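You operate a simulated robot arm through the tools that you are given. There is no shell and no other tool. Be economical: measure what you need, move in short steps, check, and stop when the job is done.

You are at the controls of a simulated robot arm. One attempt, no reset.

JOB
Run 180 to 220 ml from the catch bowl into the catch jug and tip it down the waste funnel.
Fine: the outlet jar is in the way, first stand it between outlet tap and jug; shut the catch tap, empty the jug, put it back.

The check looks at the end state, three seconds after you hand in, the way a careful person would. Anything else that was tipped, shoved, dropped, spilled or broken makes it a failure.

ROBOT AND FRAMES
A 7-joint arm with a two-finger parallel gripper, fixed in place. Base frame: the origin is at the foot of the arm, x ahead of it, y to its left, z up. Units: cm, degrees, N and s.
With the tool pointing down near the work surface it reaches from about 34 to 78 cm from the base axis. Its first joint turns from -166.0 to 166.0 degrees. Payload 3.91 kg.
The tool frame sits at the grasp point between the pads (the TCP): z along the fingers, y along the line on which they close. The tips reach 3 cm beyond it. The gripper opens to 11 cm. The fingers are 2 cm wide and 1 cm thick; the gripper's body (4.8 by 11.2 cm) begins 5.5 cm behind the TCP.
Orientation is that of the tool frame in the base frame, as [roll, pitch, yaw] about the fixed x, y, z axes, in that order (R = Rz(yaw) Ry(pitch) Rx(roll)). With the fingers straight down and closing along the base's y, the tool's x points along the base's -x, its y along +y and its z along -z.

CONTROLS
- The arm moves only by the tool move_arm. Its argument "motion" is a list of rows, each an object (a shift or turn left out is 0, a gripper value left out holds the last) with "offset": the shift along the tool's x, y, z in units of 40 mm (1.0 is 40 mm), a list of three; "angular": the turn, a rotation vector about the tool's x, y, z in units of 5 degrees (1.0 is 5 degrees), a list of three; "fingers": the closure in counts, from 0 (fully open) to 255 (shut). In form: [{"offset": [x, y, z], "angular": [rx, ry, rz], "fingers": fingers}, ...]. A call has 1 to 10 rows; each row shifts and turns the commanded pose from where the row before left it, along the tool's axes as they then stand. A call with a number of a shift or a turn outside -1 to 1 is refused whole. Each row takes 0.2 s and may step no farther than 5 cm and 8.6 degrees from the row before; otherwise, or with a gripper value out of range, the whole call is refused. A pose out of reach is approached as far as the arm can. The call stops where the force on the tool passes 40 N (or 10 N more than at its start, if that is more) or the arm is blocked; 0.2 s more then pass. The fingers move at their own pace (about 15.3 cm/s each) and stop on an object; they squeeze with about 42 N. The grip force told is the motor's: it shows also when the fingers shut on nothing. Time passes only in rows, and 0.2 s behind the last, so rows that do not move let the fingers close. The reply holds the time, the measured pose of the TCP, the force on the tool along the base axes, the opening and the grip force, in the units named above and with some noise.
- Cameras (640 x 400 px; columns grow to the right, rows downward): "scene" is fixed at [39.51, -64.54, 153.89]; the picture's right is [1.00, -0.00, 0.00], its down [-0.00, -0.39, -0.92] and it looks along [0.00, 0.92, -0.39] (base axes); focal length 322 px, centre (320, 200). "wrist" rides on the gripper at [7.7, 0.7, -11.4] in the tool frame; the picture's right is [-0.09, 1.00, 0.00], its down [-0.80, -0.07, -0.59] and it looks along [-0.59, -0.05, 0.80] (tool axes); focal length 270 px, centre (320, 200). There is no depth. A picture from a camera that has moved, and an enlarged one, comes with that camera's place and axes in the base frame and with its lens. The place of the scene camera against the robot may be out by one fixed shift of up to 1.2 cm in any direction.
- capture(camera): a new picture of that camera. It takes no simulated time.
- slide_trunk(by): slides the trunk up (or, below 0, down) by that many cm; the arm rides with it, the base frame stays. It gives what a move gives, with no picture.
- inspect(camera, box): a new picture of the part [left, top, right, bottom] of that camera's present view, enlarged. It takes no simulated time.
- sign_off(): hands the job in; it is judged then, once.

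Work in short steps. Places have to be worked out from the pictures, the camera data and where the tool is seen: move nearer, look again, correct. Check each grasp and each placing, and mend what went wrong. You have 120 turns and 64 pictures in all, those below and enlarged ones among them. Open the gripper and draw the arm clear of the work before you hand the job in, unless the task says otherwise; then end with one line.

The tools are called as name(argument=value, ...) on one line, values as JSON. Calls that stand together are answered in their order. move_arm: Moves the arm, as the interface text tells. Its arguments: {"type":"object","properties":{"motion":{"type":"array","items":{"type":"object","properties":{"offset":{"type":"array","items":{"type":"number"}},"angular":{"type":"array","items":{"type":"number"}},"fingers":{"type":"number"}}}}},"required":["motion"]} The other tools are called the same way: slide_trunk (by) slides the trunk up or down; capture (camera) takes a picture; inspect (camera, box) takes an enlarged picture of a part of a camera's view; sign_off () hands the job in.

At the start:

```text
time_s: 0.0
position: [37.85, 30.75, 129.27]
ee_rot: [-179.9, -0.1, 180.0]
force: [0.4, -0.2, 0.9]
opening: 10.99
grasp_force: 0.1
trunk travel left (down, up): [-57.5, 3.5]
```

scene: 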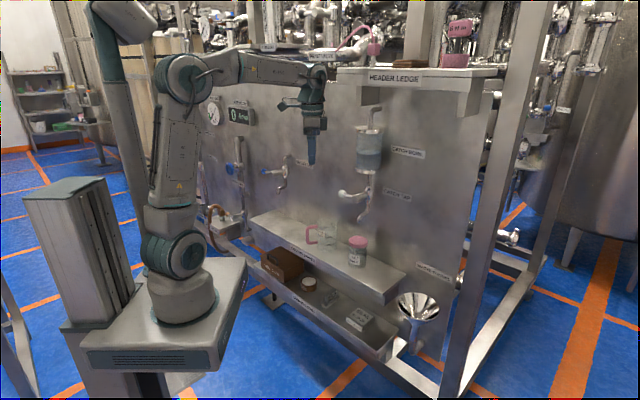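
wrist: 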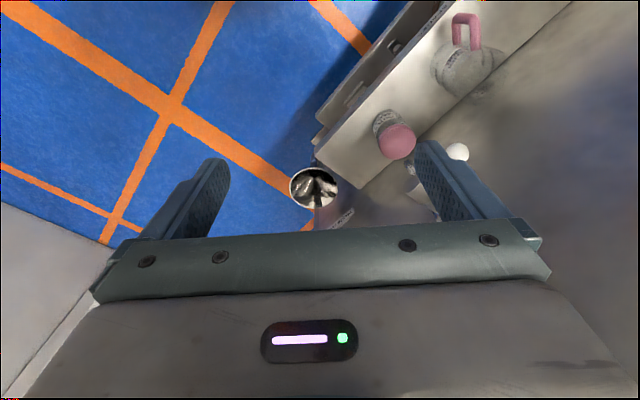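

The scene shows a panel with a catch bowl, catch tap, jug with pink handle, a pink-lidded outlet jar on a shelf, and a funnel. I'll enlarge the key areas first.

inspect(camera="scene", box=[240, 200, 460, 340])

inspect(camera="scene", box=[200, 80, 460, 245])

```text
2.86 times, centred on (350, 270) of scene
camera zoom: at [39.51, -64.54, 153.89], right [1.0, 0.0, 0.0], down [0.0, -0.39, -0.92], along [0.0, 0.92, -0.39], focal length 920 px, centre (234, 0)
```

zoom: 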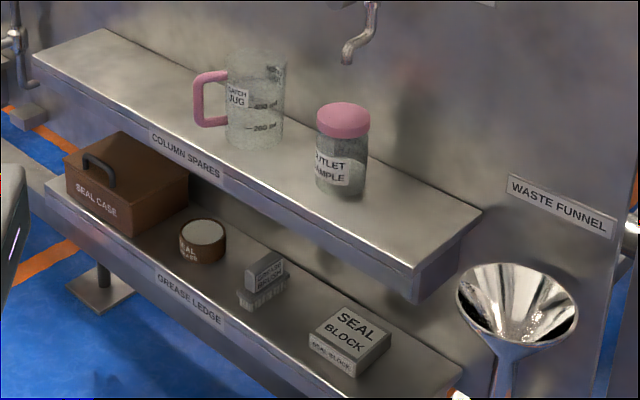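

```text
2.42 times, centred on (330, 162) of scene
camera zoom: at [39.51, -64.54, 153.89], right [1.0, 0.0, 0.0], down [0.0, -0.39, -0.92], along [0.0, 0.92, -0.39], focal length 781 px, centre (296, 291)
```

zoom: 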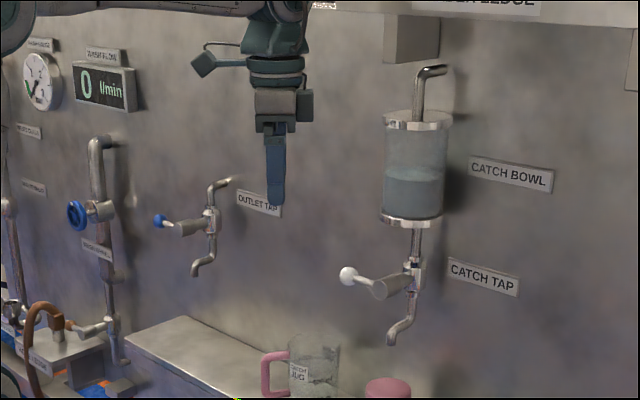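

The geometry resolves well. The shelf top is at z≈78, with the jar near (54.5, 44.5) right under the catch spout. The jug is near (42.7, 56.4) with its handle toward -x, and the funnel rim is near (74.5, 25.5, 74). I want horizontal approaches with the camera on top, so I'll turn the tool about its own axis first.

move_arm(motion=[{"angular": [0, 0, 1]}, {"angular": [0, 0, 1]}, {"angular": [0, 0, 1]}, {"angular": [0, 0, 1]}, {"angular": [0, 0, 1]}, {"angular": [0, 0, 1]}, {"angular": [0, 0, 1]}, {"angular": [0, 0, 1]}, {"angular": [0, 0, 1]}, {"angular": [0, 0, 1]}])

```text
time_s: 2.2
position: [37.8, 30.69, 129.37]
ee_rot: [-180.0, 0.0, 129.9]
force: [-0.1, -0.2, 0.2]
opening: 11.0
grasp_force: 0.0
trunk travel left (down, up): [-57.5, 3.5]
```

The yaw now reads 130, so the turn works. I'll go on toward 45.

move_arm(motion=[{"angular": [0, 0, 1]}, {"angular": [0, 0, 1]}, {"angular": [0, 0, 1]}, {"angular": [0, 0, 1]}, {"angular": [0, 0, 1]}, {"angular": [0, 0, 1]}, {"angular": [0, 0, 1]}, {"angular": [0, 0, 1]}, {"angular": [0, 0, 1]}, {"angular": [0, 0, 1]}])

move_arm(motion=[{"angular": [0, 0, 1]}, {"angular": [0, 0, 1]}, {"angular": [0, 0, 1]}, {"angular": [0, 0, 1]}, {"angular": [0, 0, 1]}, {"angular": [0, 0, 1]}, {"angular": [0, 0, 1]}])

```text
time_s: 4.4
position: [37.77, 30.77, 129.33]
ee_rot: [-180.0, 0.1, 79.9]
force: [-1.1, 0.1, 0.0]
opening: 10.99
grasp_force: 0.0
trunk travel left (down, up): [-57.5, 3.5]
```

```text
time_s: 6.0
position: [37.67, 30.84, 129.22]
ee_rot: [180.0, 0.0, 45.1]
force: [-1.5, 0.3, 0.8]
opening: 11.01
grasp_force: 0.1
trunk travel left (down, up): [-57.5, 3.5]
```

Yaw is at 45, with tool x toward the panel. Next I'll pitch the tool up 45° toward the panel and take a wrist picture.

move_arm(motion=[{"angular": [0, 1, 0]}, {"angular": [0, 1, 0]}, {"angular": [0, 1, 0]}, {"angular": [0, 1, 0]}, {"angular": [0, 1, 0]}, {"angular": [0, 1, 0]}, {"angular": [0, 1, 0]}, {"angular": [0, 1, 0]}, {"angular": [0, 1, 0]}, {"angular": [0, 1, 0]}])

capture(camera="wrist")

```text
time_s: 7.7
position: [39.38, 29.59, 128.33]
ee_rot: [-167.6, -33.9, 39.4]
force: [-0.2, 0.3, -0.6]
opening: 11.0
grasp_force: 0.0
trunk travel left (down, up): [-57.5, 3.5]
stopped in row 8: the arm was blocked; the commanded pose is now the measured one
```

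```text
59 pictures are left
camera wrist: at [41.45, 27.29, 141.95], right [0.65, -0.72, -0.23], down [-0.74, -0.68, 0.05], along [-0.19, 0.14, -0.97], focal length 270 px, centre (320, 200)
```

wrist: 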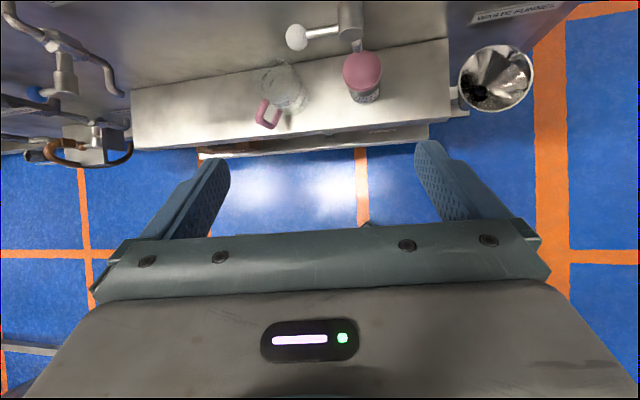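

The tilt was blocked with no force, so a joint limit is likely. I'll look at the arm's configuration, then probe whether the tool roll joint is near its end.

capture(camera="scene")

move_arm(motion=[{"angular": [0, 0, 1]}, {"angular": [0, 0, 1]}, {"angular": [0, 0, 1]}])

```text
58 pictures are left
```

scene: 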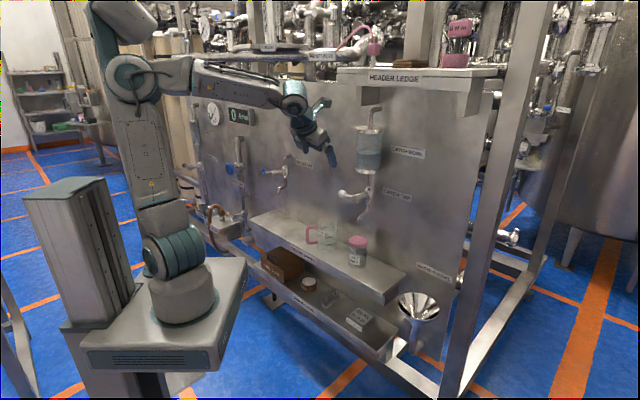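

```text
time_s: 8.4
position: [40.13, 28.39, 128.86]
ee_rot: [-153.5, -28.3, 19.5]
force: [-0.3, -1.0, 0.3]
opening: 11.01
grasp_force: 0.1
trunk travel left (down, up): [-57.5, 3.5]
```

The elbow has swung far back, so the arm is simply too folded this near the base. I'll undo that roll and lower the trunk 25 cm so the tool can level out farther from the base.

move_arm(motion=[{"angular": [0, 0, -1]}, {"angular": [0, 0, -1]}, {"angular": [0, 0, -1]}, {"angular": [0, -1, 0]}, {"angular": [0, -1, 0]}, {"angular": [0, -1, 0]}])

slide_trunk(by=-25)

```text
time_s: 9.8
position: [39.19, 29.72, 128.42]
ee_rot: [-169.4, -19.1, 42.8]
force: [0.0, 0.5, -0.4]
opening: 11.0
grasp_force: 0.0
trunk travel left (down, up): [-57.5, 3.5]
```

```text
time_s: 12.4
position: [39.32, 29.66, 103.42]
ee_rot: [-169.2, -19.2, 42.6]
force: [0.7, 0.3, 0.1]
opening: 11.02
grasp_force: 0.1
trunk travel left (down, up): [-32.5, 28.5]
```

I'll correct the 11° roll, push 6.4 cm toward the panel and tilt further.

move_arm(motion=[{"angular": [-0.72, 0, 0]}, {"angular": [-0.72, 0, 0]}, {"angular": [-0.72, 0, 0]}, {"offset": [0.76, 0, 0.27]}, {"offset": [0.76, 0, 0.27]}, {"angular": [0, 1, 0]}, {"angular": [0, 1, 0]}, {"angular": [0, 1, 0]}, {"angular": [0, 1, 0]}, {"angular": [0, 1, 0]}])

```text
time_s: 14.6
position: [45.12, 33.01, 103.3]
ee_rot: [179.5, -44.0, 41.4]
force: [0.5, 0.2, 0.3]
opening: 11.0
grasp_force: 0.1
trunk travel left (down, up): [-32.5, 28.5]
```

Tracking is good. I'll tilt on to 70° and look.

move_arm(motion=[{"angular": [0, 1, 0]}, {"angular": [0, 1, 0]}, {"angular": [0, 1, 0]}, {"angular": [0, 1, 0]}, {"angular": [0, 1, 0]}, {"angular": [0, 0.2, 0]}])

capture(camera="wrist")

```text
time_s: 15.4
position: [48.74, 27.88, 103.36]
ee_rot: [179.3, -57.8, 34.4]
force: [0.0, 0.2, -0.4]
opening: 10.99
grasp_force: 0.1
trunk travel left (down, up): [-32.5, 28.5]
stopped in row 3: the arm was blocked; the commanded pose is now the measured one
```

```text
57 pictures are left
camera wrist: at [44.4, 24.26, 116.18], right [0.52, -0.85, -0.07], down [-0.81, -0.46, -0.36], along [0.28, 0.24, -0.93], focal length 270 px, centre (320, 200)
```

wrist: 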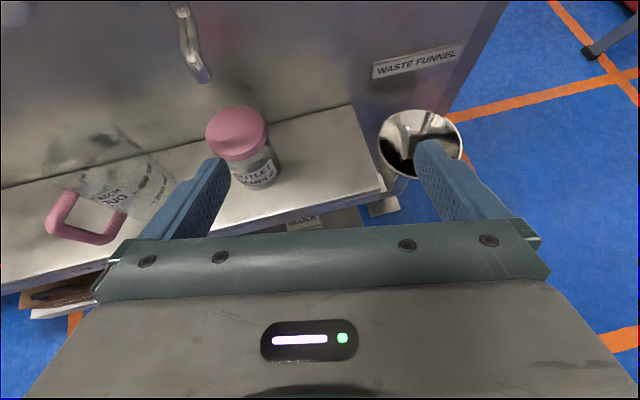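

Blocked again at 58°, with sideways drift. I'll check the arm's posture.

capture(camera="scene")

```text
56 pictures are left
```

scene: 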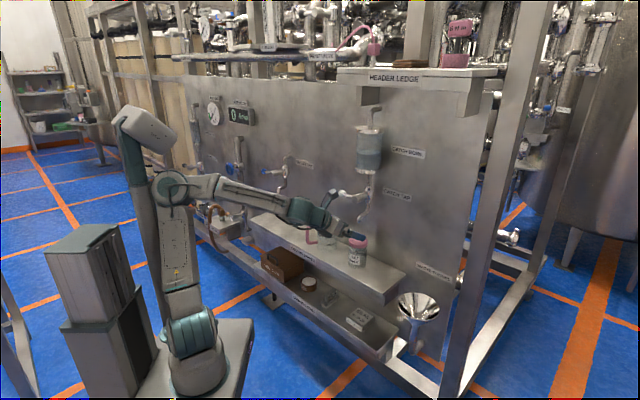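

The camera-on-top posture binds, and the camera would also foul the tap. With the camera underneath (tool x toward the base) it clears the tap and looks level at the objects. I'll tilt back and turn the tool by -180° about its axis.

move_arm(motion=[{"angular": [0, -1, 0]}, {"angular": [0, -1, 0]}, {"angular": [0, -1, 0]}, {"angular": [0, -1, 0]}, {"angular": [0, -1, 0]}, {"angular": [0, -1, 0]}, {"angular": [0, -1, 0]}, {"angular": [0, -1, 0]}, {"angular": [0, 0, -1]}, {"angular": [0, 0, -1]}])

move_arm(motion=[{"angular": [0, 0, -1]}, {"angular": [0, 0, -1]}, {"angular": [0, 0, -1]}, {"angular": [0, 0, -1]}, {"angular": [0, 0, -1]}, {"angular": [0, 0, -1]}, {"angular": [0, 0, -1]}, {"angular": [0, 0, -1]}, {"angular": [0, 0, -1]}, {"angular": [0, 0, -1]}])

move_arm(motion=[{"angular": [0, 0, -1]}, {"angular": [0, 0, -1]}, {"angular": [0, 0, -1]}, {"angular": [0, 0, -1]}, {"angular": [0, 0, -1]}, {"angular": [0, 0, -1]}, {"angular": [0, 0, -1]}, {"angular": [0, 0, -1]}, {"angular": [0, 0, -1]}, {"angular": [0, 0, -1]}])

move_arm(motion=[{"angular": [0, 0, -1]}, {"angular": [0, 0, -1]}, {"angular": [0, 0, -1]}, {"angular": [0, 0, -1]}, {"angular": [0, 0, -1]}, {"angular": [0, 0, -1]}, {"angular": [0, 0, -1]}, {"angular": [0, 0, -1]}, {"angular": [0, 0, -1]}, {"angular": [0, 0, -1]}])

```text
time_s: 17.6
position: [48.58, 27.91, 103.56]
ee_rot: [176.4, -17.2, 44.8]
force: [0.1, 0.4, -0.4]
opening: 10.98
grasp_force: 0.0
trunk travel left (down, up): [-32.5, 28.5]
```

```text
time_s: 19.8
position: [48.74, 27.87, 103.6]
ee_rot: [164.2, -8.4, 95.2]
force: [0.0, -0.3, -0.3]
opening: 11.0
grasp_force: 0.1
trunk travel left (down, up): [-32.5, 28.5]
```

```text
time_s: 22.0
position: [48.78, 27.91, 103.63]
ee_rot: [163.4, 6.4, 143.2]
force: [0.1, -0.9, -0.2]
opening: 11.0
grasp_force: 0.1
trunk travel left (down, up): [-32.5, 28.5]
```

```text
time_s: 24.2
position: [48.67, 28.07, 103.54]
ee_rot: [174.2, 16.7, -166.6]
force: [0.3, 0.9, 0.6]
opening: 10.99
grasp_force: 0.1
trunk travel left (down, up): [-32.5, 28.5]
```

I'll square up the tool: remove the roll and pitch, then turn to yaw 221 (approach azimuth about 41°).

move_arm(motion=[{"angular": [0.58, 0, 0]}, {"angular": [0.58, 0, 0]}, {"angular": [0, 0.84, 0]}, {"angular": [0, 0.84, 0]}, {"angular": [0, 0.83, 0]}, {"angular": [0, 0.83, 0]}, {"angular": [0, 0, -0.9]}, {"angular": [0, 0, -0.9]}, {"angular": [0, 0, -0.9]}, {"angular": [0, 0, -0.9]}])

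move_arm(motion=[{"angular": [0, 0, -0.95]}, {"angular": [0, 0, -0.95]}, {"angular": [0, -1, 0]}, {"angular": [0, -1, 0]}, {"angular": [0, -1, 0]}, {"angular": [0, -1, 0]}, {"angular": [0, -1, 0]}, {"angular": [0, -1, 0]}, {"angular": [0, -1, 0]}, {"angular": [0, -1, 0]}])

```text
time_s: 26.4
position: [48.69, 27.98, 103.46]
ee_rot: [179.9, 0.1, -148.7]
force: [0.4, 0.1, 0.1]
opening: 10.99
grasp_force: 0.1
trunk travel left (down, up): [-32.5, 28.5]
```

```text
time_s: 28.6
position: [48.7, 27.97, 103.53]
ee_rot: [-179.9, 40.2, -139.2]
force: [0.2, 1.1, -0.1]
opening: 10.98
grasp_force: 0.1
trunk travel left (down, up): [-32.5, 28.5]
```

Tracking is exact in this posture. I'll tilt to 70° while backing off slightly from the shelf, and look.

move_arm(motion=[{"angular": [0, -1, 0]}, {"angular": [0, -1, 0]}, {"angular": [0, -1, 0]}, {"angular": [0, -1, 0]}, {"angular": [0, -1, 0]}, {"angular": [0, -1, 0]}])

capture(camera="wrist")

```text
time_s: 30.0
position: [48.56, 28.07, 103.6]
ee_rot: [-179.8, 70.1, -139.0]
force: [0.8, -0.6, 0.5]
opening: 11.01
grasp_force: 0.1
trunk travel left (down, up): [-32.5, 28.5]
```

```text
55 pictures are left
camera wrist: at [38.04, 19.71, 100.25], right [-0.63, 0.77, 0.08], down [-0.17, -0.24, 0.96], along [0.76, 0.59, 0.28], focal length 270 px, centre (320, 200)
```

wrist: 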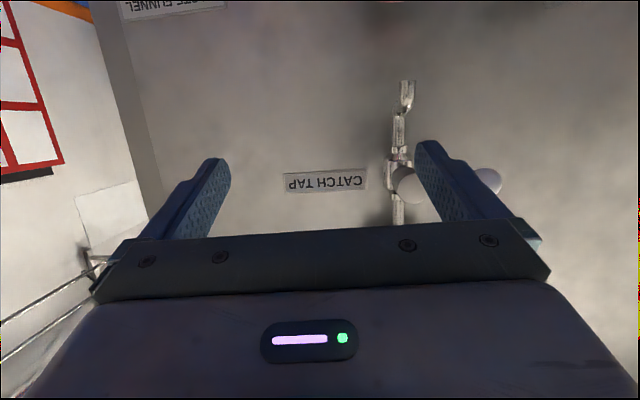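

The 70° tilt tracks well. The wrist view triangulates the spout tip to about (54.3, 44.5, 97.5), directly above the jar. I'll go in front of the jar at z≈84, staying clear of the shelf edge.

move_arm(motion=[{"offset": [0, 0.71, 0]}, {"offset": [0, 0.71, 0]}, {"offset": [0, 0.71, 0]}, {"offset": [0.9, 0, 0.38]}, {"offset": [0.9, 0, 0.38]}, {"offset": [0.9, 0, 0.38]}, {"offset": [0.9, 0, 0.38]}, {"offset": [0.9, 0, 0.38]}])

capture(camera="wrist")

capture(camera="scene")

```text
time_s: 31.8
position: [43.7, 35.24, 84.16]
ee_rot: [179.8, 70.1, -139.3]
force: [-0.8, 0.3, 0.0]
opening: 11.03
grasp_force: 0.0
trunk travel left (down, up): [-32.5, 28.5]
```

```text
54 pictures are left
camera wrist: at [33.17, 27.03, 80.81], right [-0.63, 0.77, 0.08], down [-0.17, -0.24, 0.96], along [0.76, 0.59, 0.28], focal length 270 px, centre (320, 200)
```

wrist: 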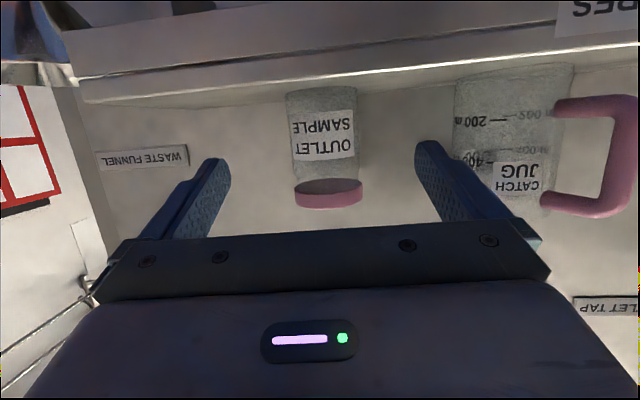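

```text
53 pictures are left
```

scene: 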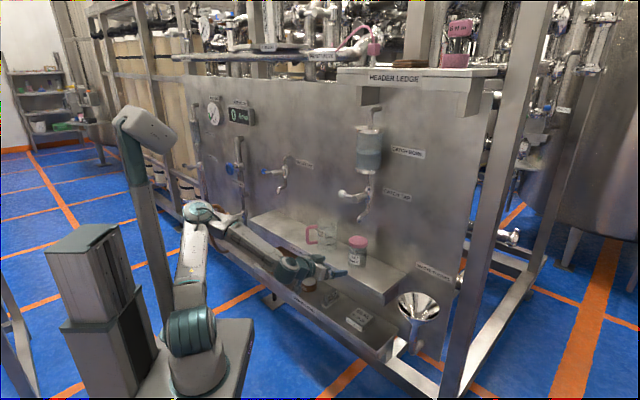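

The jar is centred between the fingers at about (54.4, 44.6), its glass spanning z 78–86.5. I'll advance 14 cm, sinking to z≈82.5, in two stages.

move_arm(motion=[{"offset": [-0.17, 0.01, 0.683]}, {"offset": [-0.17, 0.01, 0.683]}, {"offset": [-0.17, 0.01, 0.683]}])

capture(camera="wrist")

```text
time_s: 32.6
position: [50.34, 40.77, 83.07]
ee_rot: [179.9, 70.1, -139.1]
force: [-0.3, -0.5, -0.4]
opening: 10.99
grasp_force: 0.1
trunk travel left (down, up): [-32.5, 28.5]
```

```text
52 pictures are left
camera wrist: at [39.63, 32.5, 79.76], right [-0.63, 0.77, 0.08], down [-0.17, -0.24, 0.96], along [0.76, 0.59, 0.28], focal length 270 px, centre (320, 200)
```

wrist: 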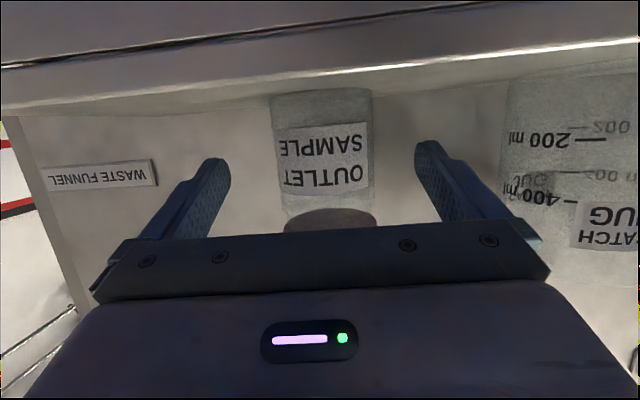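

Still centred and clear on both sides. I'll advance the remaining 5.5 cm and close.

move_arm(motion=[{"offset": [-0.17, 0.01, 0.67]}, {"offset": [-0.17, 0.01, 0.67]}, {"fingers": 255}, {"fingers": 255}, {"fingers": 255}])

capture(camera="wrist")

```text
time_s: 33.8
position: [54.33, 44.34, 82.5]
ee_rot: [-179.9, 70.1, -139.2]
force: [-0.1, 0.6, 0.7]
opening: 6.64
grasp_force: 41.6
trunk travel left (down, up): [-32.5, 28.5]
```

```text
51 pictures are left
camera wrist: at [43.78, 36.05, 79.1], right [-0.63, 0.77, 0.08], down [-0.17, -0.24, 0.96], along [0.76, 0.59, 0.28], focal length 270 px, centre (320, 200)
```

wrist: 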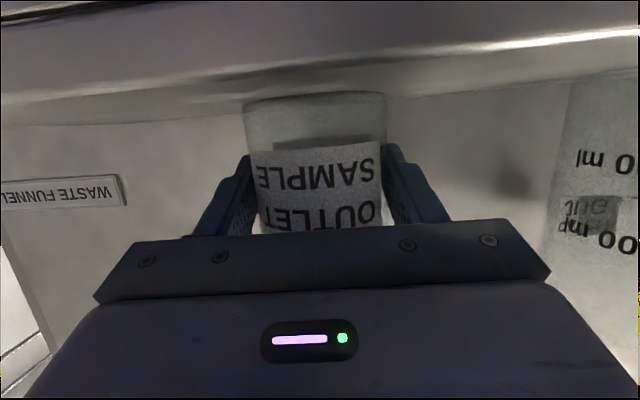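

Firm grip at 6.6 cm. I'll lift 1.5 cm, back out 14 cm, then raise 16 cm.

move_arm(motion=[{"offset": [-0.35, 0, -0.128]}, {"offset": [0.24, 0, -0.66]}, {"offset": [0.24, 0, -0.66]}, {"offset": [0.24, 0, -0.66]}, {"offset": [0.24, 0, -0.66]}, {"offset": [0.24, 0, -0.66]}, {"offset": [-0.75, 0, -0.27]}, {"offset": [-0.75, 0, -0.27]}, {"offset": [-0.75, 0, -0.27]}, {"offset": [-0.75, 0, -0.27]}])

capture(camera="scene")

```text
time_s: 36.0
position: [43.27, 35.07, 96.79]
ee_rot: [180.0, 70.1, -139.3]
force: [1.0, 0.2, -1.0]
opening: 6.64
grasp_force: 41.8
trunk travel left (down, up): [-32.5, 28.5]
```

```text
50 pictures are left
```

scene: 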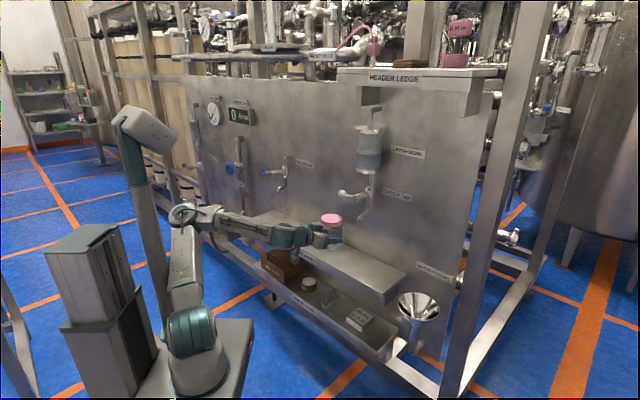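

The jar is held and clear. I'll translate left along the shelf front toward the spot between the outlet tap and the jug.

move_arm(motion=[{"offset": [0.027, 0.9, -0.074]}, {"offset": [0.027, 0.9, -0.074]}, {"offset": [0.027, 0.9, -0.074]}, {"offset": [0.027, 0.9, -0.074]}, {"offset": [0.027, 0.9, -0.074]}, {"offset": [0.027, 0.9, -0.074]}, {"offset": [0.027, 0.9, -0.074]}, {"offset": [0.027, 0.9, -0.074]}, {"offset": [0.027, 0.9, -0.074]}])

capture(camera="scene")

capture(camera="wrist")

```text
time_s: 36.7
position: [45.52, 33.2, 96.97]
ee_rot: [178.7, 70.0, -151.7]
force: [-0.7, 0.6, -1.1]
opening: 6.63
grasp_force: 42.0
trunk travel left (down, up): [-32.5, 28.5]
stopped in row 3: the arm was blocked; the commanded pose is now the measured one
```

```text
49 pictures are left
```

scene: 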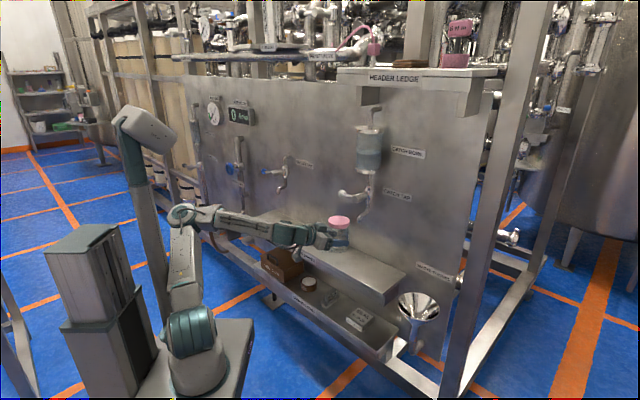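

```text
48 pictures are left
camera wrist: at [33.51, 27.21, 93.79], right [-0.46, 0.88, 0.09], down [-0.21, -0.21, 0.96], along [0.86, 0.43, 0.28], focal length 270 px, centre (320, 200)
```

wrist: 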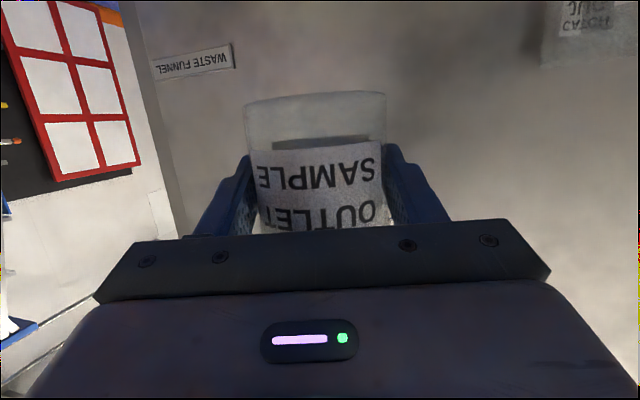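

Blocked by a joint limit, and the hand swung to azimuth 28°. The grip still holds. I'll rotate the hand left about the vertical, pulling back a little, to find the free direction.

move_arm(motion=[{"angular": [-0.8, 0, -0.29]}, {"angular": [-0.8, 0, -0.29]}, {"angular": [-0.8, 0, -0.29]}])

```text
time_s: 37.5
position: [45.21, 33.29, 97.02]
ee_rot: [178.7, 70.1, -138.7]
force: [-0.2, 0.5, -0.3]
opening: 6.63
grasp_force: 42.0
trunk travel left (down, up): [-32.5, 28.5]
```

That turned freely. I'll continue left, combining rotation with a small leftward shift.

move_arm(motion=[{"angular": [-0.8, 0, -0.29]}, {"angular": [-0.8, 0, -0.29]}, {"angular": [-0.8, 0, -0.29]}, {"offset": [0, 0.5, 0]}])

```text
time_s: 38.5
position: [43.56, 34.44, 96.96]
ee_rot: [178.8, 70.3, -125.8]
force: [1.2, 1.0, -0.3]
opening: 6.59
grasp_force: 41.8
trunk travel left (down, up): [-32.5, 28.5]
```

Good. Now left by small steps with the hand at azimuth 54°.

move_arm(motion=[{"offset": [0, 0.7, 0]}, {"offset": [0, 0.7, 0]}, {"offset": [0, 0.7, 0]}])

```text
time_s: 39.4
position: [43.14, 33.22, 97.42]
ee_rot: [174.0, 70.4, -139.8]
force: [-0.4, 0.0, -1.3]
opening: 6.6
grasp_force: 42.2
trunk travel left (down, up): [-32.5, 28.5]
stopped in row 3: the arm was blocked; the commanded pose is now the measured one
```

Leftward motion is blocked with no tool force, so maybe the elbow is touching the post beside the arm. I'll take an enlarged look.

inspect(camera="scene", box=[80, 90, 400, 400])

```text
1.29 times, centred on (240, 245) of scene
camera zoom: at [39.51, -64.54, 153.89], right [1.0, 0.0, 0.0], down [0.0, -0.39, -0.92], along [0.0, 0.92, -0.39], focal length 416 px, centre (423, 142)
```

zoom: 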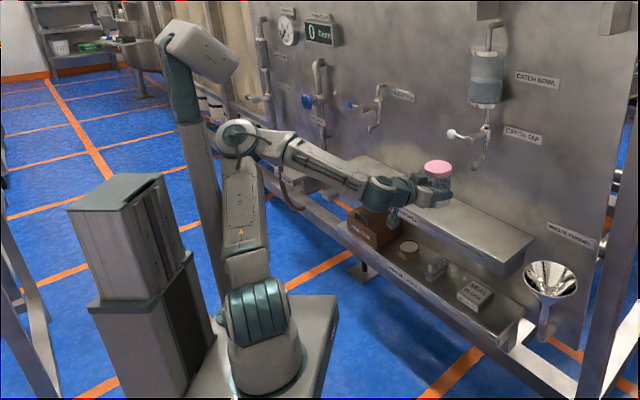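

A sensor mast stands at the arm's left, and with the TCP this close the elbow is folded up beside it. Working farther out unfolds the elbow. I'll straighten the roll, move 8 cm out at z≈99 (below the lever knob near z 110, in front of the spout), then turn left.

move_arm(motion=[{"angular": [0.6, 0, 0]}, {"angular": [0.6, 0, 0]}, {"offset": [-0.34, 0, 0.58]}, {"offset": [-0.34, 0, 0.58]}, {"offset": [-0.34, 0, 0.58]}, {"angular": [-0.8, 0, -0.29]}, {"angular": [-0.8, 0, -0.29]}])

```text
time_s: 41.0
position: [48.98, 38.53, 98.93]
ee_rot: [-179.6, 70.4, -130.6]
force: [-0.8, 0.3, -1.0]
opening: 6.59
grasp_force: 42.2
trunk travel left (down, up): [-32.5, 28.5]
```

That worked. Now step left along the shelf direction.

move_arm(motion=[{"offset": [0, 0.6, 0]}, {"offset": [0, 0.6, 0]}, {"offset": [0, 0.6, 0]}])

```text
time_s: 41.8
position: [43.68, 43.35, 98.77]
ee_rot: [-179.8, 70.5, -130.8]
force: [0.7, -0.2, -0.2]
opening: 6.59
grasp_force: 41.8
trunk travel left (down, up): [-32.5, 28.5]
```

Free now. I'll continue left 25 cm to in front of the placing spot.

move_arm(motion=[{"offset": [-0.016, 0.695, 0.044]}, {"offset": [-0.016, 0.695, 0.044]}, {"offset": [-0.016, 0.695, 0.044]}, {"offset": [-0.016, 0.695, 0.044]}, {"offset": [-0.016, 0.695, 0.044]}, {"offset": [-0.016, 0.695, 0.044]}, {"offset": [-0.016, 0.695, 0.044]}, {"offset": [-0.016, 0.695, 0.044]}, {"offset": [-0.016, 0.695, 0.044]}])

capture(camera="scene")

capture(camera="wrist")

```text
time_s: 42.6
position: [45.68, 43.12, 99.51]
ee_rot: [175.6, 70.6, -144.9]
force: [-0.4, -0.4, -0.6]
opening: 6.61
grasp_force: 41.8
trunk travel left (down, up): [-32.5, 28.5]
stopped in row 4: the arm was blocked; the commanded pose is now the measured one
```

```text
46 pictures are left
```

scene: 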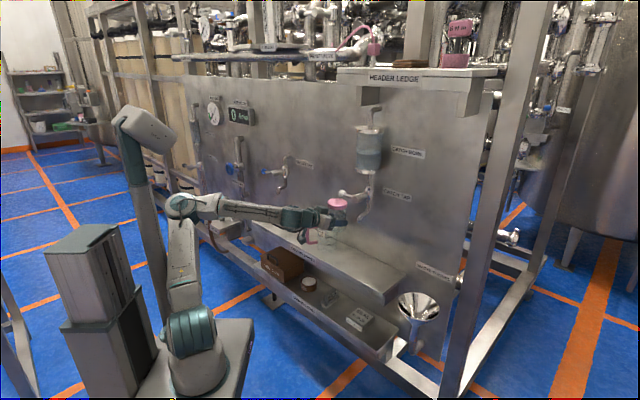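

```text
45 pictures are left
camera wrist: at [34.7, 35.26, 96.04], right [-0.61, 0.79, 0.11], down [-0.17, -0.26, 0.95], along [0.78, 0.56, 0.29], focal length 270 px, centre (320, 200)
```

wrist: 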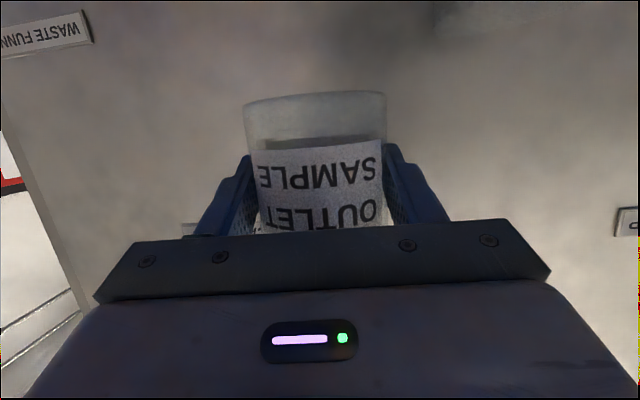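

The arm seems limited while moving left with a fixed hand. I'll try a pure swing about the base axis, carrying hand and TCP together so only the first joint needs to turn.

move_arm(motion=[{"offset": [0.047, 0.95, -0.129], "angular": [-0.658, 0, -0.239]}, {"offset": [0.047, 0.95, -0.129], "angular": [-0.658, 0, -0.239]}, {"offset": [0.047, 0.95, -0.129], "angular": [-0.658, 0, -0.239]}])

```text
time_s: 43.5
position: [45.37, 43.52, 100.41]
ee_rot: [171.3, 70.9, -149.2]
force: [-1.5, -3.5, -3.2]
opening: 6.58
grasp_force: 42.5
trunk travel left (down, up): [-32.5, 28.5]
stopped in row 3: the arm was blocked; the commanded pose is now the measured one
```

Even a pure base swing is blocked, so the elbow must be hitting the mast. Lowering the trunk while the arm reaches up will unfold the elbow forward. I'll do this in alternating small steps, fixing the roll first.

move_arm(motion=[{"angular": [0.87, 0, 0]}, {"angular": [0.87, 0, 0]}, {"offset": [-0.7, 0, -0.257]}])

slide_trunk(by=-6)

```text
time_s: 44.3
position: [47.76, 41.46, 103.23]
ee_rot: [-177.1, 71.2, -149.8]
force: [-0.8, -0.1, -1.8]
opening: 6.57
grasp_force: 42.0
trunk travel left (down, up): [-32.5, 28.5]
```

```text
time_s: 45.3
position: [47.68, 41.54, 97.18]
ee_rot: [-178.5, 71.0, -150.9]
force: [-0.3, -0.3, -0.3]
opening: 6.6
grasp_force: 42.4
trunk travel left (down, up): [-26.5, 34.5]
```

I'll back off 4 cm to stay clear of the tap lever, then raise 6 cm and slide down again.

move_arm(motion=[{"offset": [0.34, 0, -0.94]}, {"offset": [-0.7, 0, -0.25]}, {"offset": [-0.7, 0, -0.25]}, {"offset": [-0.7, 0, -0.25]}])

slide_trunk(by=-9)

capture(camera="scene")

```text
time_s: 45.8
position: [48.88, 34.45, 97.97]
ee_rot: [-177.6, 70.9, -157.4]
force: [0.9, -0.3, 0.3]
opening: 6.58
grasp_force: 42.3
trunk travel left (down, up): [-26.5, 34.5]
stopped in row 2: the arm was blocked; the commanded pose is now the measured one
```

```text
time_s: 47.0
position: [48.85, 34.38, 88.96]
ee_rot: [-177.7, 71.0, -157.5]
force: [-0.2, -0.8, -0.4]
opening: 6.58
grasp_force: 42.3
trunk travel left (down, up): [-17.5, 43.5]
```

```text
44 pictures are left
```

scene: 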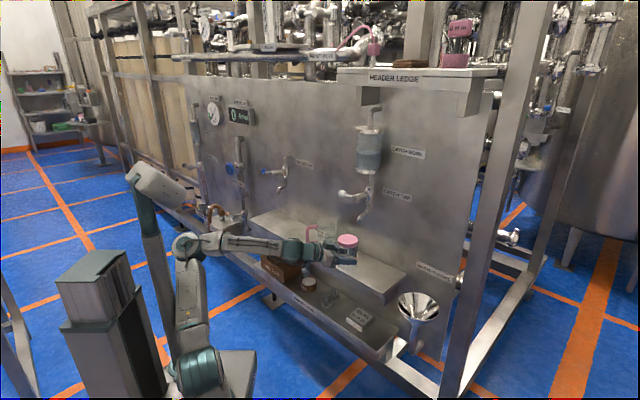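

Backing off folds the elbow into the mast, so I must reach up instead. I'll raise the arm in place.

move_arm(motion=[{"offset": [-0.7, 0, -0.25]}, {"offset": [-0.7, 0, -0.25]}, {"offset": [-0.7, 0, -0.25]}, {"offset": [-0.7, 0, -0.25]}])

```text
time_s: 48.0
position: [51.04, 31.52, 100.24]
ee_rot: [-174.0, 70.7, -158.4]
force: [-0.3, -0.6, -1.1]
opening: 6.57
grasp_force: 42.7
trunk travel left (down, up): [-17.5, 43.5]
```

Raising also drifts to the right, so something still presses. I'll zoom in on the elbow and mast.

inspect(camera="scene", box=[90, 150, 290, 400])

```text
1.60 times, centred on (190, 275) of scene
camera zoom: at [39.51, -64.54, 153.89], right [1.0, 0.0, 0.0], down [0.0, -0.39, -0.92], along [0.0, 0.92, -0.39], focal length 515 px, centre (528, 80)
```

zoom: 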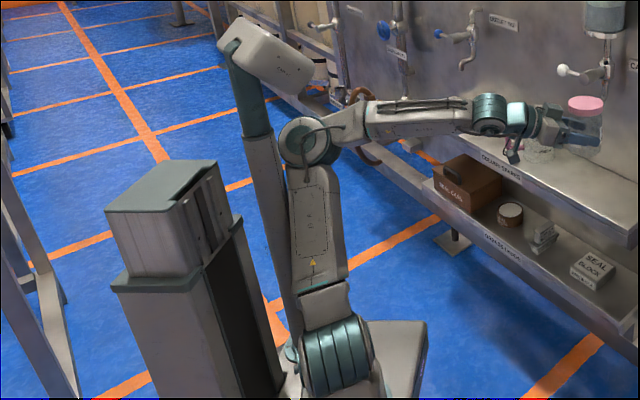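

The elbow has swivelled left against the mast. I'll stretch the arm by lowering the trunk further and raising the hand, so the elbow comes forward.

slide_trunk(by=-9)

move_arm(motion=[{"offset": [-0.7, 0, -0.25]}, {"offset": [-0.7, 0, -0.25]}, {"offset": [-0.7, 0, -0.25]}, {"offset": [-0.7, 0, -0.25]}])

```text
time_s: 49.3
position: [50.99, 31.41, 91.61]
ee_rot: [-174.0, 71.0, -158.5]
force: [0.5, 0.2, -1.4]
opening: 6.61
grasp_force: 42.2
trunk travel left (down, up): [-8.5, 52.5]
```

```text
time_s: 50.3
position: [48.55, 36.01, 101.28]
ee_rot: [-151.4, 70.1, -137.4]
force: [-0.2, 0.0, -1.0]
opening: 6.54
grasp_force: 41.6
trunk travel left (down, up): [-8.5, 52.5]
stopped in row 4: the arm was blocked; the commanded pose is now the measured one
```

It popped the other way, with a 29° roll reading. I'll look before correcting.

capture(camera="scene")

capture(camera="wrist")

```text
42 pictures are left
```

scene: 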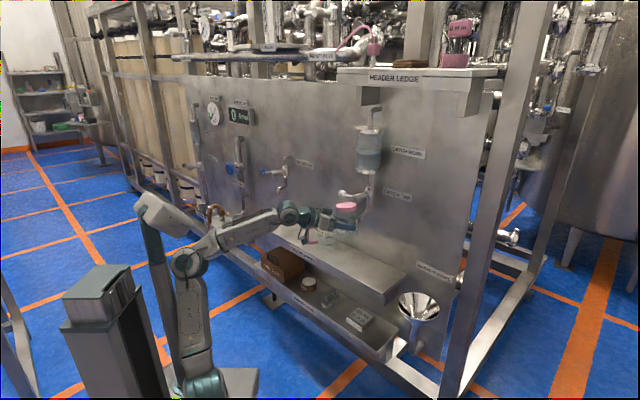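

```text
41 pictures are left
camera wrist: at [35.79, 32.54, 97.3], right [-0.24, 0.97, -0.08], down [-0.34, -0.01, 0.94], along [0.91, 0.25, 0.33], focal length 270 px, centre (320, 200)
```

wrist: 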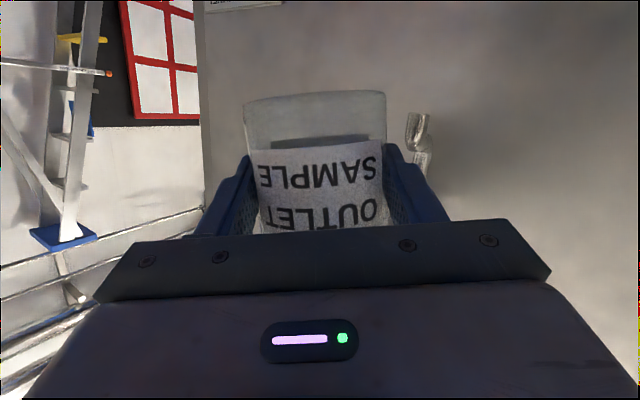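

Working out the pose, the hand swung to azimuth 12° with about 10° of roll about its axis. That fits the wrist passing through a straight (singular) pose earlier. With the trunk low the forearm now rises to the wrist, so the bend is healthy. I'll fix the roll, then swing the hand back left.

move_arm(motion=[{"angular": [0, 0, 0.98]}, {"angular": [0, 0, 0.98]}, {"angular": [-0.82, 0, -0.257]}, {"angular": [-0.82, 0, -0.257]}, {"angular": [-0.82, 0, -0.257]}])

```text
time_s: 51.3
position: [49.37, 36.8, 99.71]
ee_rot: [-143.5, 72.1, -131.3]
force: [-0.2, 0.1, -1.4]
opening: 6.57
grasp_force: 42.2
trunk travel left (down, up): [-8.5, 52.5]
stopped in row 5: the arm was blocked; the commanded pose is now the measured one
```

Turning the hand left is refused here, so the wrist is in a bad corner. The best recovery is to set the jar down temporarily on the free right part of the shelf, re-pose the arm, and use a steeper (about 50°) hand that avoids the straight-wrist pose. First I'll level the jar, which is about 12° off by my calculation.

move_arm(motion=[{"angular": [-0.242, 0.361, 0.665]}, {"angular": [-0.242, 0.361, 0.665]}, {"angular": [-0.242, 0.361, 0.665]}])

```text
time_s: 52.1
position: [49.28, 36.86, 99.76]
ee_rot: [179.0, 70.0, -166.5]
force: [0.4, 0.4, -1.2]
opening: 6.56
grasp_force: 41.7
trunk travel left (down, up): [-8.5, 52.5]
```

The jar is level again with the hand at azimuth 13.5°, and that moved freely. I'll test a small leftward shift in this orientation.

move_arm(motion=[{"offset": [0, 0.4, 0]}, {"offset": [0, 0.4, 0]}])

```text
time_s: 52.7
position: [48.41, 39.8, 99.61]
ee_rot: [179.6, 70.0, -166.2]
force: [0.6, 0.2, -0.9]
opening: 6.58
grasp_force: 41.7
trunk travel left (down, up): [-8.5, 52.5]
```

It tracks. I'll continue along the shelf direction, leftward.

move_arm(motion=[{"offset": [0.137, 0.63, -0.38]}, {"offset": [0.137, 0.63, -0.38]}, {"offset": [0.137, 0.63, -0.38]}])

```text
time_s: 53.5
position: [43.93, 43.62, 100.52]
ee_rot: [173.7, 69.2, -173.4]
force: [0.6, -0.2, -0.4]
opening: 6.59
grasp_force: 42.0
trunk travel left (down, up): [-8.5, 52.5]
```

It deviates again. I'll take an enlarged look at the arm and mast in this posture.

inspect(camera="scene", box=[110, 170, 370, 400])

```text
1.74 times, centred on (240, 285) of scene
camera zoom: at [39.51, -64.54, 153.89], right [1.0, 0.0, 0.0], down [0.0, -0.39, -0.92], along [0.0, 0.92, -0.39], focal length 560 px, centre (459, 52)
```

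zoom: 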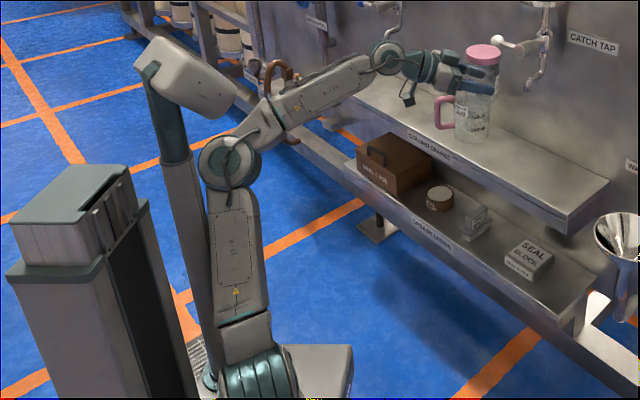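

My estimate: shoulder about 16 above the foot, links about 39 and 38 cm. At this trunk height the elbow sits right beside the mast, but with the trunk high the elbow goes well forward of it. I'll move to free space at the right, away from the taps, then raise the trunk while lowering the hand.

move_arm(motion=[{"angular": [0.63, 0, 0]}, {"angular": [0.63, 0, 0]}, {"offset": [-0.118, -0.785, 0.324]}, {"offset": [-0.118, -0.785, 0.324]}, {"offset": [-0.118, -0.785, 0.324]}, {"offset": [-0.118, -0.785, 0.324]}, {"offset": [-0.118, -0.785, 0.324]}])

```text
time_s: 55.1
position: [50.87, 31.68, 100.69]
ee_rot: [-174.2, 70.2, -166.2]
force: [-0.7, -1.2, -0.6]
opening: 6.59
grasp_force: 41.8
trunk travel left (down, up): [-8.5, 52.5]
```

Good. I'll level the roll, then raise the trunk 16 cm and bring the hand down 16 cm.

move_arm(motion=[{"angular": [-0.58, 0, 0]}, {"angular": [-0.58, 0, 0]}, {"angular": [-0.8, 0, -0.29]}, {"angular": [-0.8, 0, -0.29]}])

slide_trunk(by=16)

move_arm(motion=[{"offset": [0.75, 0, 0.27]}, {"offset": [0.75, 0, 0.27]}, {"offset": [0.75, 0, 0.27]}, {"offset": [0.75, 0, 0.27]}, {"offset": [0.75, 0, 0.27]}])

```text
time_s: 56.1
position: [50.92, 31.74, 100.29]
ee_rot: [-179.8, 70.0, -157.2]
force: [-0.4, 0.6, 0.0]
opening: 6.6
grasp_force: 42.0
trunk travel left (down, up): [-8.5, 52.5]
```

```text
time_s: 57.9
position: [50.96, 31.67, 116.29]
ee_rot: [-179.9, 70.0, -157.5]
force: [0.3, 0.1, -0.6]
opening: 6.58
grasp_force: 42.2
trunk travel left (down, up): [-24.5, 36.5]
```

```text
time_s: 59.1
position: [51.01, 31.88, 100.37]
ee_rot: [-179.7, 70.0, -157.5]
force: [-0.4, 0.5, -0.3]
opening: 6.59
grasp_force: 42.7
trunk travel left (down, up): [-24.5, 36.5]
```

Tracking is exact (az 22.5°, level). I'll repeat: trunk up 16, hand down 16.

slide_trunk(by=16)

move_arm(motion=[{"offset": [0.75, 0, 0.27]}, {"offset": [0.75, 0, 0.27]}, {"offset": [0.75, 0, 0.27]}, {"offset": [0.75, 0, 0.27]}, {"offset": [0.75, 0, 0.27]}])

```text
time_s: 61.0
position: [51.11, 31.76, 116.35]
ee_rot: [-179.9, 69.9, -157.5]
force: [-0.8, -0.5, -1.5]
opening: 6.58
grasp_force: 41.9
trunk travel left (down, up): [-40.5, 20.5]
```

```text
time_s: 62.2
position: [51.06, 31.87, 100.33]
ee_rot: [-180.0, 70.0, -157.6]
force: [0.7, -0.2, -0.6]
opening: 6.6
grasp_force: 42.2
trunk travel left (down, up): [-40.5, 20.5]
```

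Once more, up to the starting trunk height.

slide_trunk(by=17)

move_arm(motion=[{"offset": [0.75, 0, 0.27]}, {"offset": [0.75, 0, 0.27]}, {"offset": [0.75, 0, 0.27]}, {"offset": [0.75, 0, 0.27]}, {"offset": [0.75, 0, 0.27]}])

capture(camera="scene")

```text
time_s: 64.1
position: [51.12, 31.9, 117.42]
ee_rot: [-179.9, 70.0, -157.5]
force: [-0.2, 0.1, -1.1]
opening: 6.59
grasp_force: 42.2
trunk travel left (down, up): [-57.5, 3.5]
```

```text
time_s: 65.3
position: [50.83, 31.7, 101.35]
ee_rot: [-179.8, 70.0, -157.4]
force: [0.2, -0.2, -1.4]
opening: 6.58
grasp_force: 41.6
trunk travel left (down, up): [-57.5, 3.5]
```

```text
39 pictures are left
```

scene: 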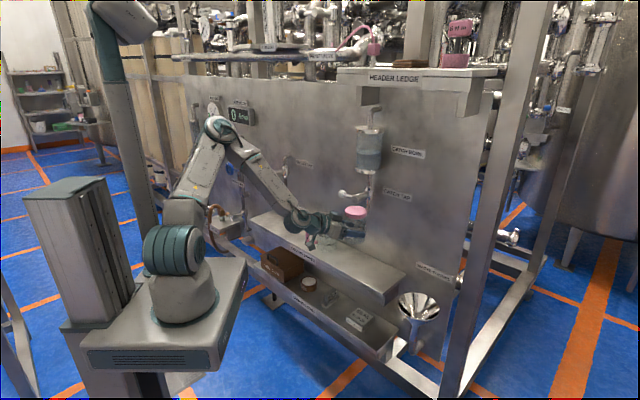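

The elbow is now well forward of the mast. I'll turn the hand left to about 45° and check tracking.

move_arm(motion=[{"angular": [-0.84, 0, -0.305]}, {"angular": [-0.84, 0, -0.305]}, {"angular": [-0.84, 0, -0.305]}, {"angular": [-0.84, 0, -0.305]}, {"angular": [-0.84, 0, -0.305]}, {"offset": [0, 0.5, 0]}, {"offset": [0, 0.5, 0]}])

```text
time_s: 66.9
position: [48.1, 34.75, 101.46]
ee_rot: [-179.9, 70.0, -135.2]
force: [0.0, 0.2, -0.4]
opening: 6.59
grasp_force: 41.8
trunk travel left (down, up): [-57.5, 3.5]
```

Tracks perfectly. I'll go left 35 cm to in front of the placing spot.

move_arm(motion=[{"offset": [-0.021, 0.87, 0.059]}, {"offset": [-0.021, 0.87, 0.059]}, {"offset": [-0.021, 0.87, 0.059]}, {"offset": [-0.021, 0.87, 0.059]}, {"offset": [-0.021, 0.87, 0.059]}, {"offset": [-0.021, 0.87, 0.059]}, {"offset": [-0.021, 0.87, 0.059]}, {"offset": [-0.021, 0.87, 0.059]}, {"offset": [-0.021, 0.87, 0.059]}, {"offset": [-0.021, 0.87, 0.059]}])

capture(camera="scene")

capture(camera="wrist")

```text
time_s: 68.9
position: [37.49, 53.41, 101.92]
ee_rot: [176.2, 70.1, -148.5]
force: [0.0, 0.8, -0.6]
opening: 6.56
grasp_force: 42.1
trunk travel left (down, up): [-57.5, 3.5]
stopped in row 9: the arm was blocked; the commanded pose is now the measured one
```

```text
38 pictures are left
```

scene: 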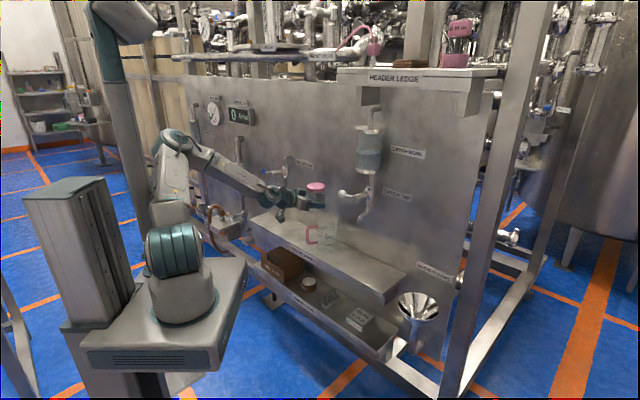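

```text
37 pictures are left
camera wrist: at [26.16, 46.33, 98.66], right [-0.55, 0.83, 0.11], down [-0.18, -0.24, 0.95], along [0.82, 0.5, 0.28], focal length 270 px, centre (320, 200)
```

wrist: 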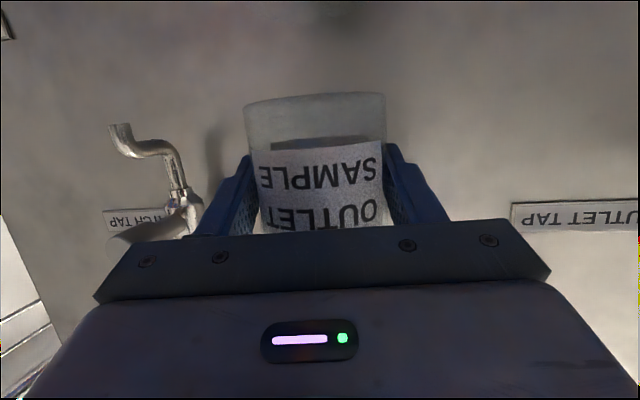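

Got much farther. The elbow nears the mast only because the hand lags right and the arm is retracted. I'll turn the hand left, which shifts the wrist right, then extend forward over the jug (jar bottom at 97, well above its rim), moving the elbow forward of the mast.

move_arm(motion=[{"angular": [0.76, 0, 0]}, {"angular": [-0.9, 0, -0.33]}, {"angular": [-0.9, 0, -0.33]}, {"angular": [-0.9, 0, -0.33]}, {"angular": [-0.9, 0, -0.33]}, {"angular": [-0.9, 0, -0.33]}, {"angular": [-0.9, 0, -0.33]}])

```text
time_s: 70.5
position: [37.46, 53.45, 102.07]
ee_rot: [-179.9, 70.1, -119.3]
force: [0.1, 0.3, 0.0]
opening: 6.56
grasp_force: 41.7
trunk travel left (down, up): [-57.5, 3.5]
```

Exact tracking at azimuth 60.7°. Now a diagonal move to above the spot at about (29.6, 68.6).

move_arm(motion=[{"offset": [-0.2, 0.4, 0.56]}, {"offset": [-0.2, 0.4, 0.56]}, {"offset": [-0.2, 0.7, 0.54]}, {"offset": [-0.1, 0.9, 0.27]}, {"offset": [-0.1, 0.9, 0.27]}])

capture(camera="scene")

```text
time_s: 71.7
position: [30.34, 68.09, 101.88]
ee_rot: [-179.6, 70.1, -119.2]
force: [-0.8, 0.1, 0.0]
opening: 6.59
grasp_force: 41.6
trunk travel left (down, up): [-57.5, 3.5]
```

```text
36 pictures are left
```

scene: 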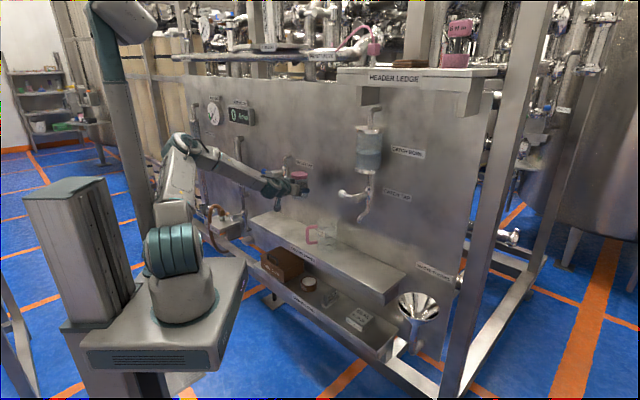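

The spot at s≈-25 is reached. I'll lower 18.5 cm to just above the shelf.

move_arm(motion=[{"offset": [0.725, 0, 0.264]}, {"offset": [0.725, 0, 0.264]}, {"offset": [0.725, 0, 0.264]}, {"offset": [0.725, 0, 0.264]}, {"offset": [0.725, 0, 0.264]}, {"offset": [0.725, 0, 0.264]}])

capture(camera="wrist")

inspect(camera="scene", box=[220, 160, 420, 310])

```text
time_s: 73.1
position: [30.57, 68.32, 83.4]
ee_rot: [-179.9, 70.1, -119.4]
force: [0.9, 0.1, -0.7]
opening: 6.59
grasp_force: 42.0
trunk travel left (down, up): [-57.5, 3.5]
```

```text
35 pictures are left
camera wrist: at [23.42, 57.03, 80.16], right [-0.85, 0.52, 0.08], down [-0.08, -0.28, 0.96], along [0.52, 0.81, 0.28], focal length 270 px, centre (320, 200)
```

wrist: 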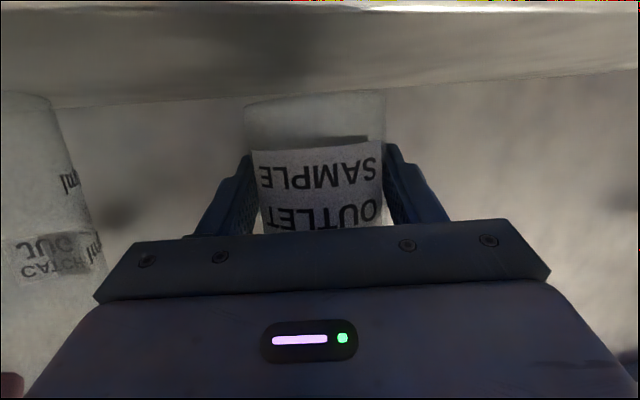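

```text
2.67 times, centred on (320, 235) of scene
camera zoom: at [39.51, -64.54, 153.89], right [1.0, 0.0, 0.0], down [0.0, -0.39, -0.92], along [0.0, 0.92, -0.39], focal length 859 px, centre (320, 107)
```

zoom: 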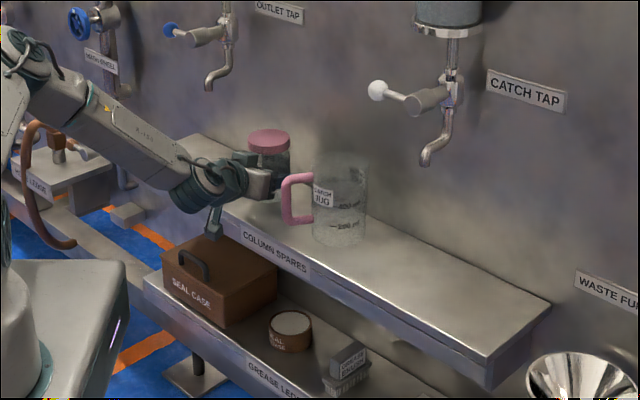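

The placement looks clear of both the tap and the jug. I'll lower the last 0.8 cm gently and watch the force.

move_arm(motion=[{"offset": [0.06, 0, 0.022]}, {"offset": [0.06, 0, 0.022]}, {"offset": [0.05, 0, 0.018]}])

```text
time_s: 73.9
position: [30.72, 68.3, 82.72]
ee_rot: [-179.8, 70.2, -119.4]
force: [0.3, 0.4, -0.6]
opening: 6.6
grasp_force: 41.7
trunk travel left (down, up): [-57.5, 3.5]
```

move_arm(motion=[{"offset": [0.03, 0, 0.011]}, {"offset": [0.02, 0, 0.007]}])

```text
time_s: 74.5
position: [30.58, 68.29, 82.45]
ee_rot: [-180.0, 70.1, -119.4]
force: [0.1, -0.6, -0.6]
opening: 6.58
grasp_force: 42.5
trunk travel left (down, up): [-57.5, 3.5]
```

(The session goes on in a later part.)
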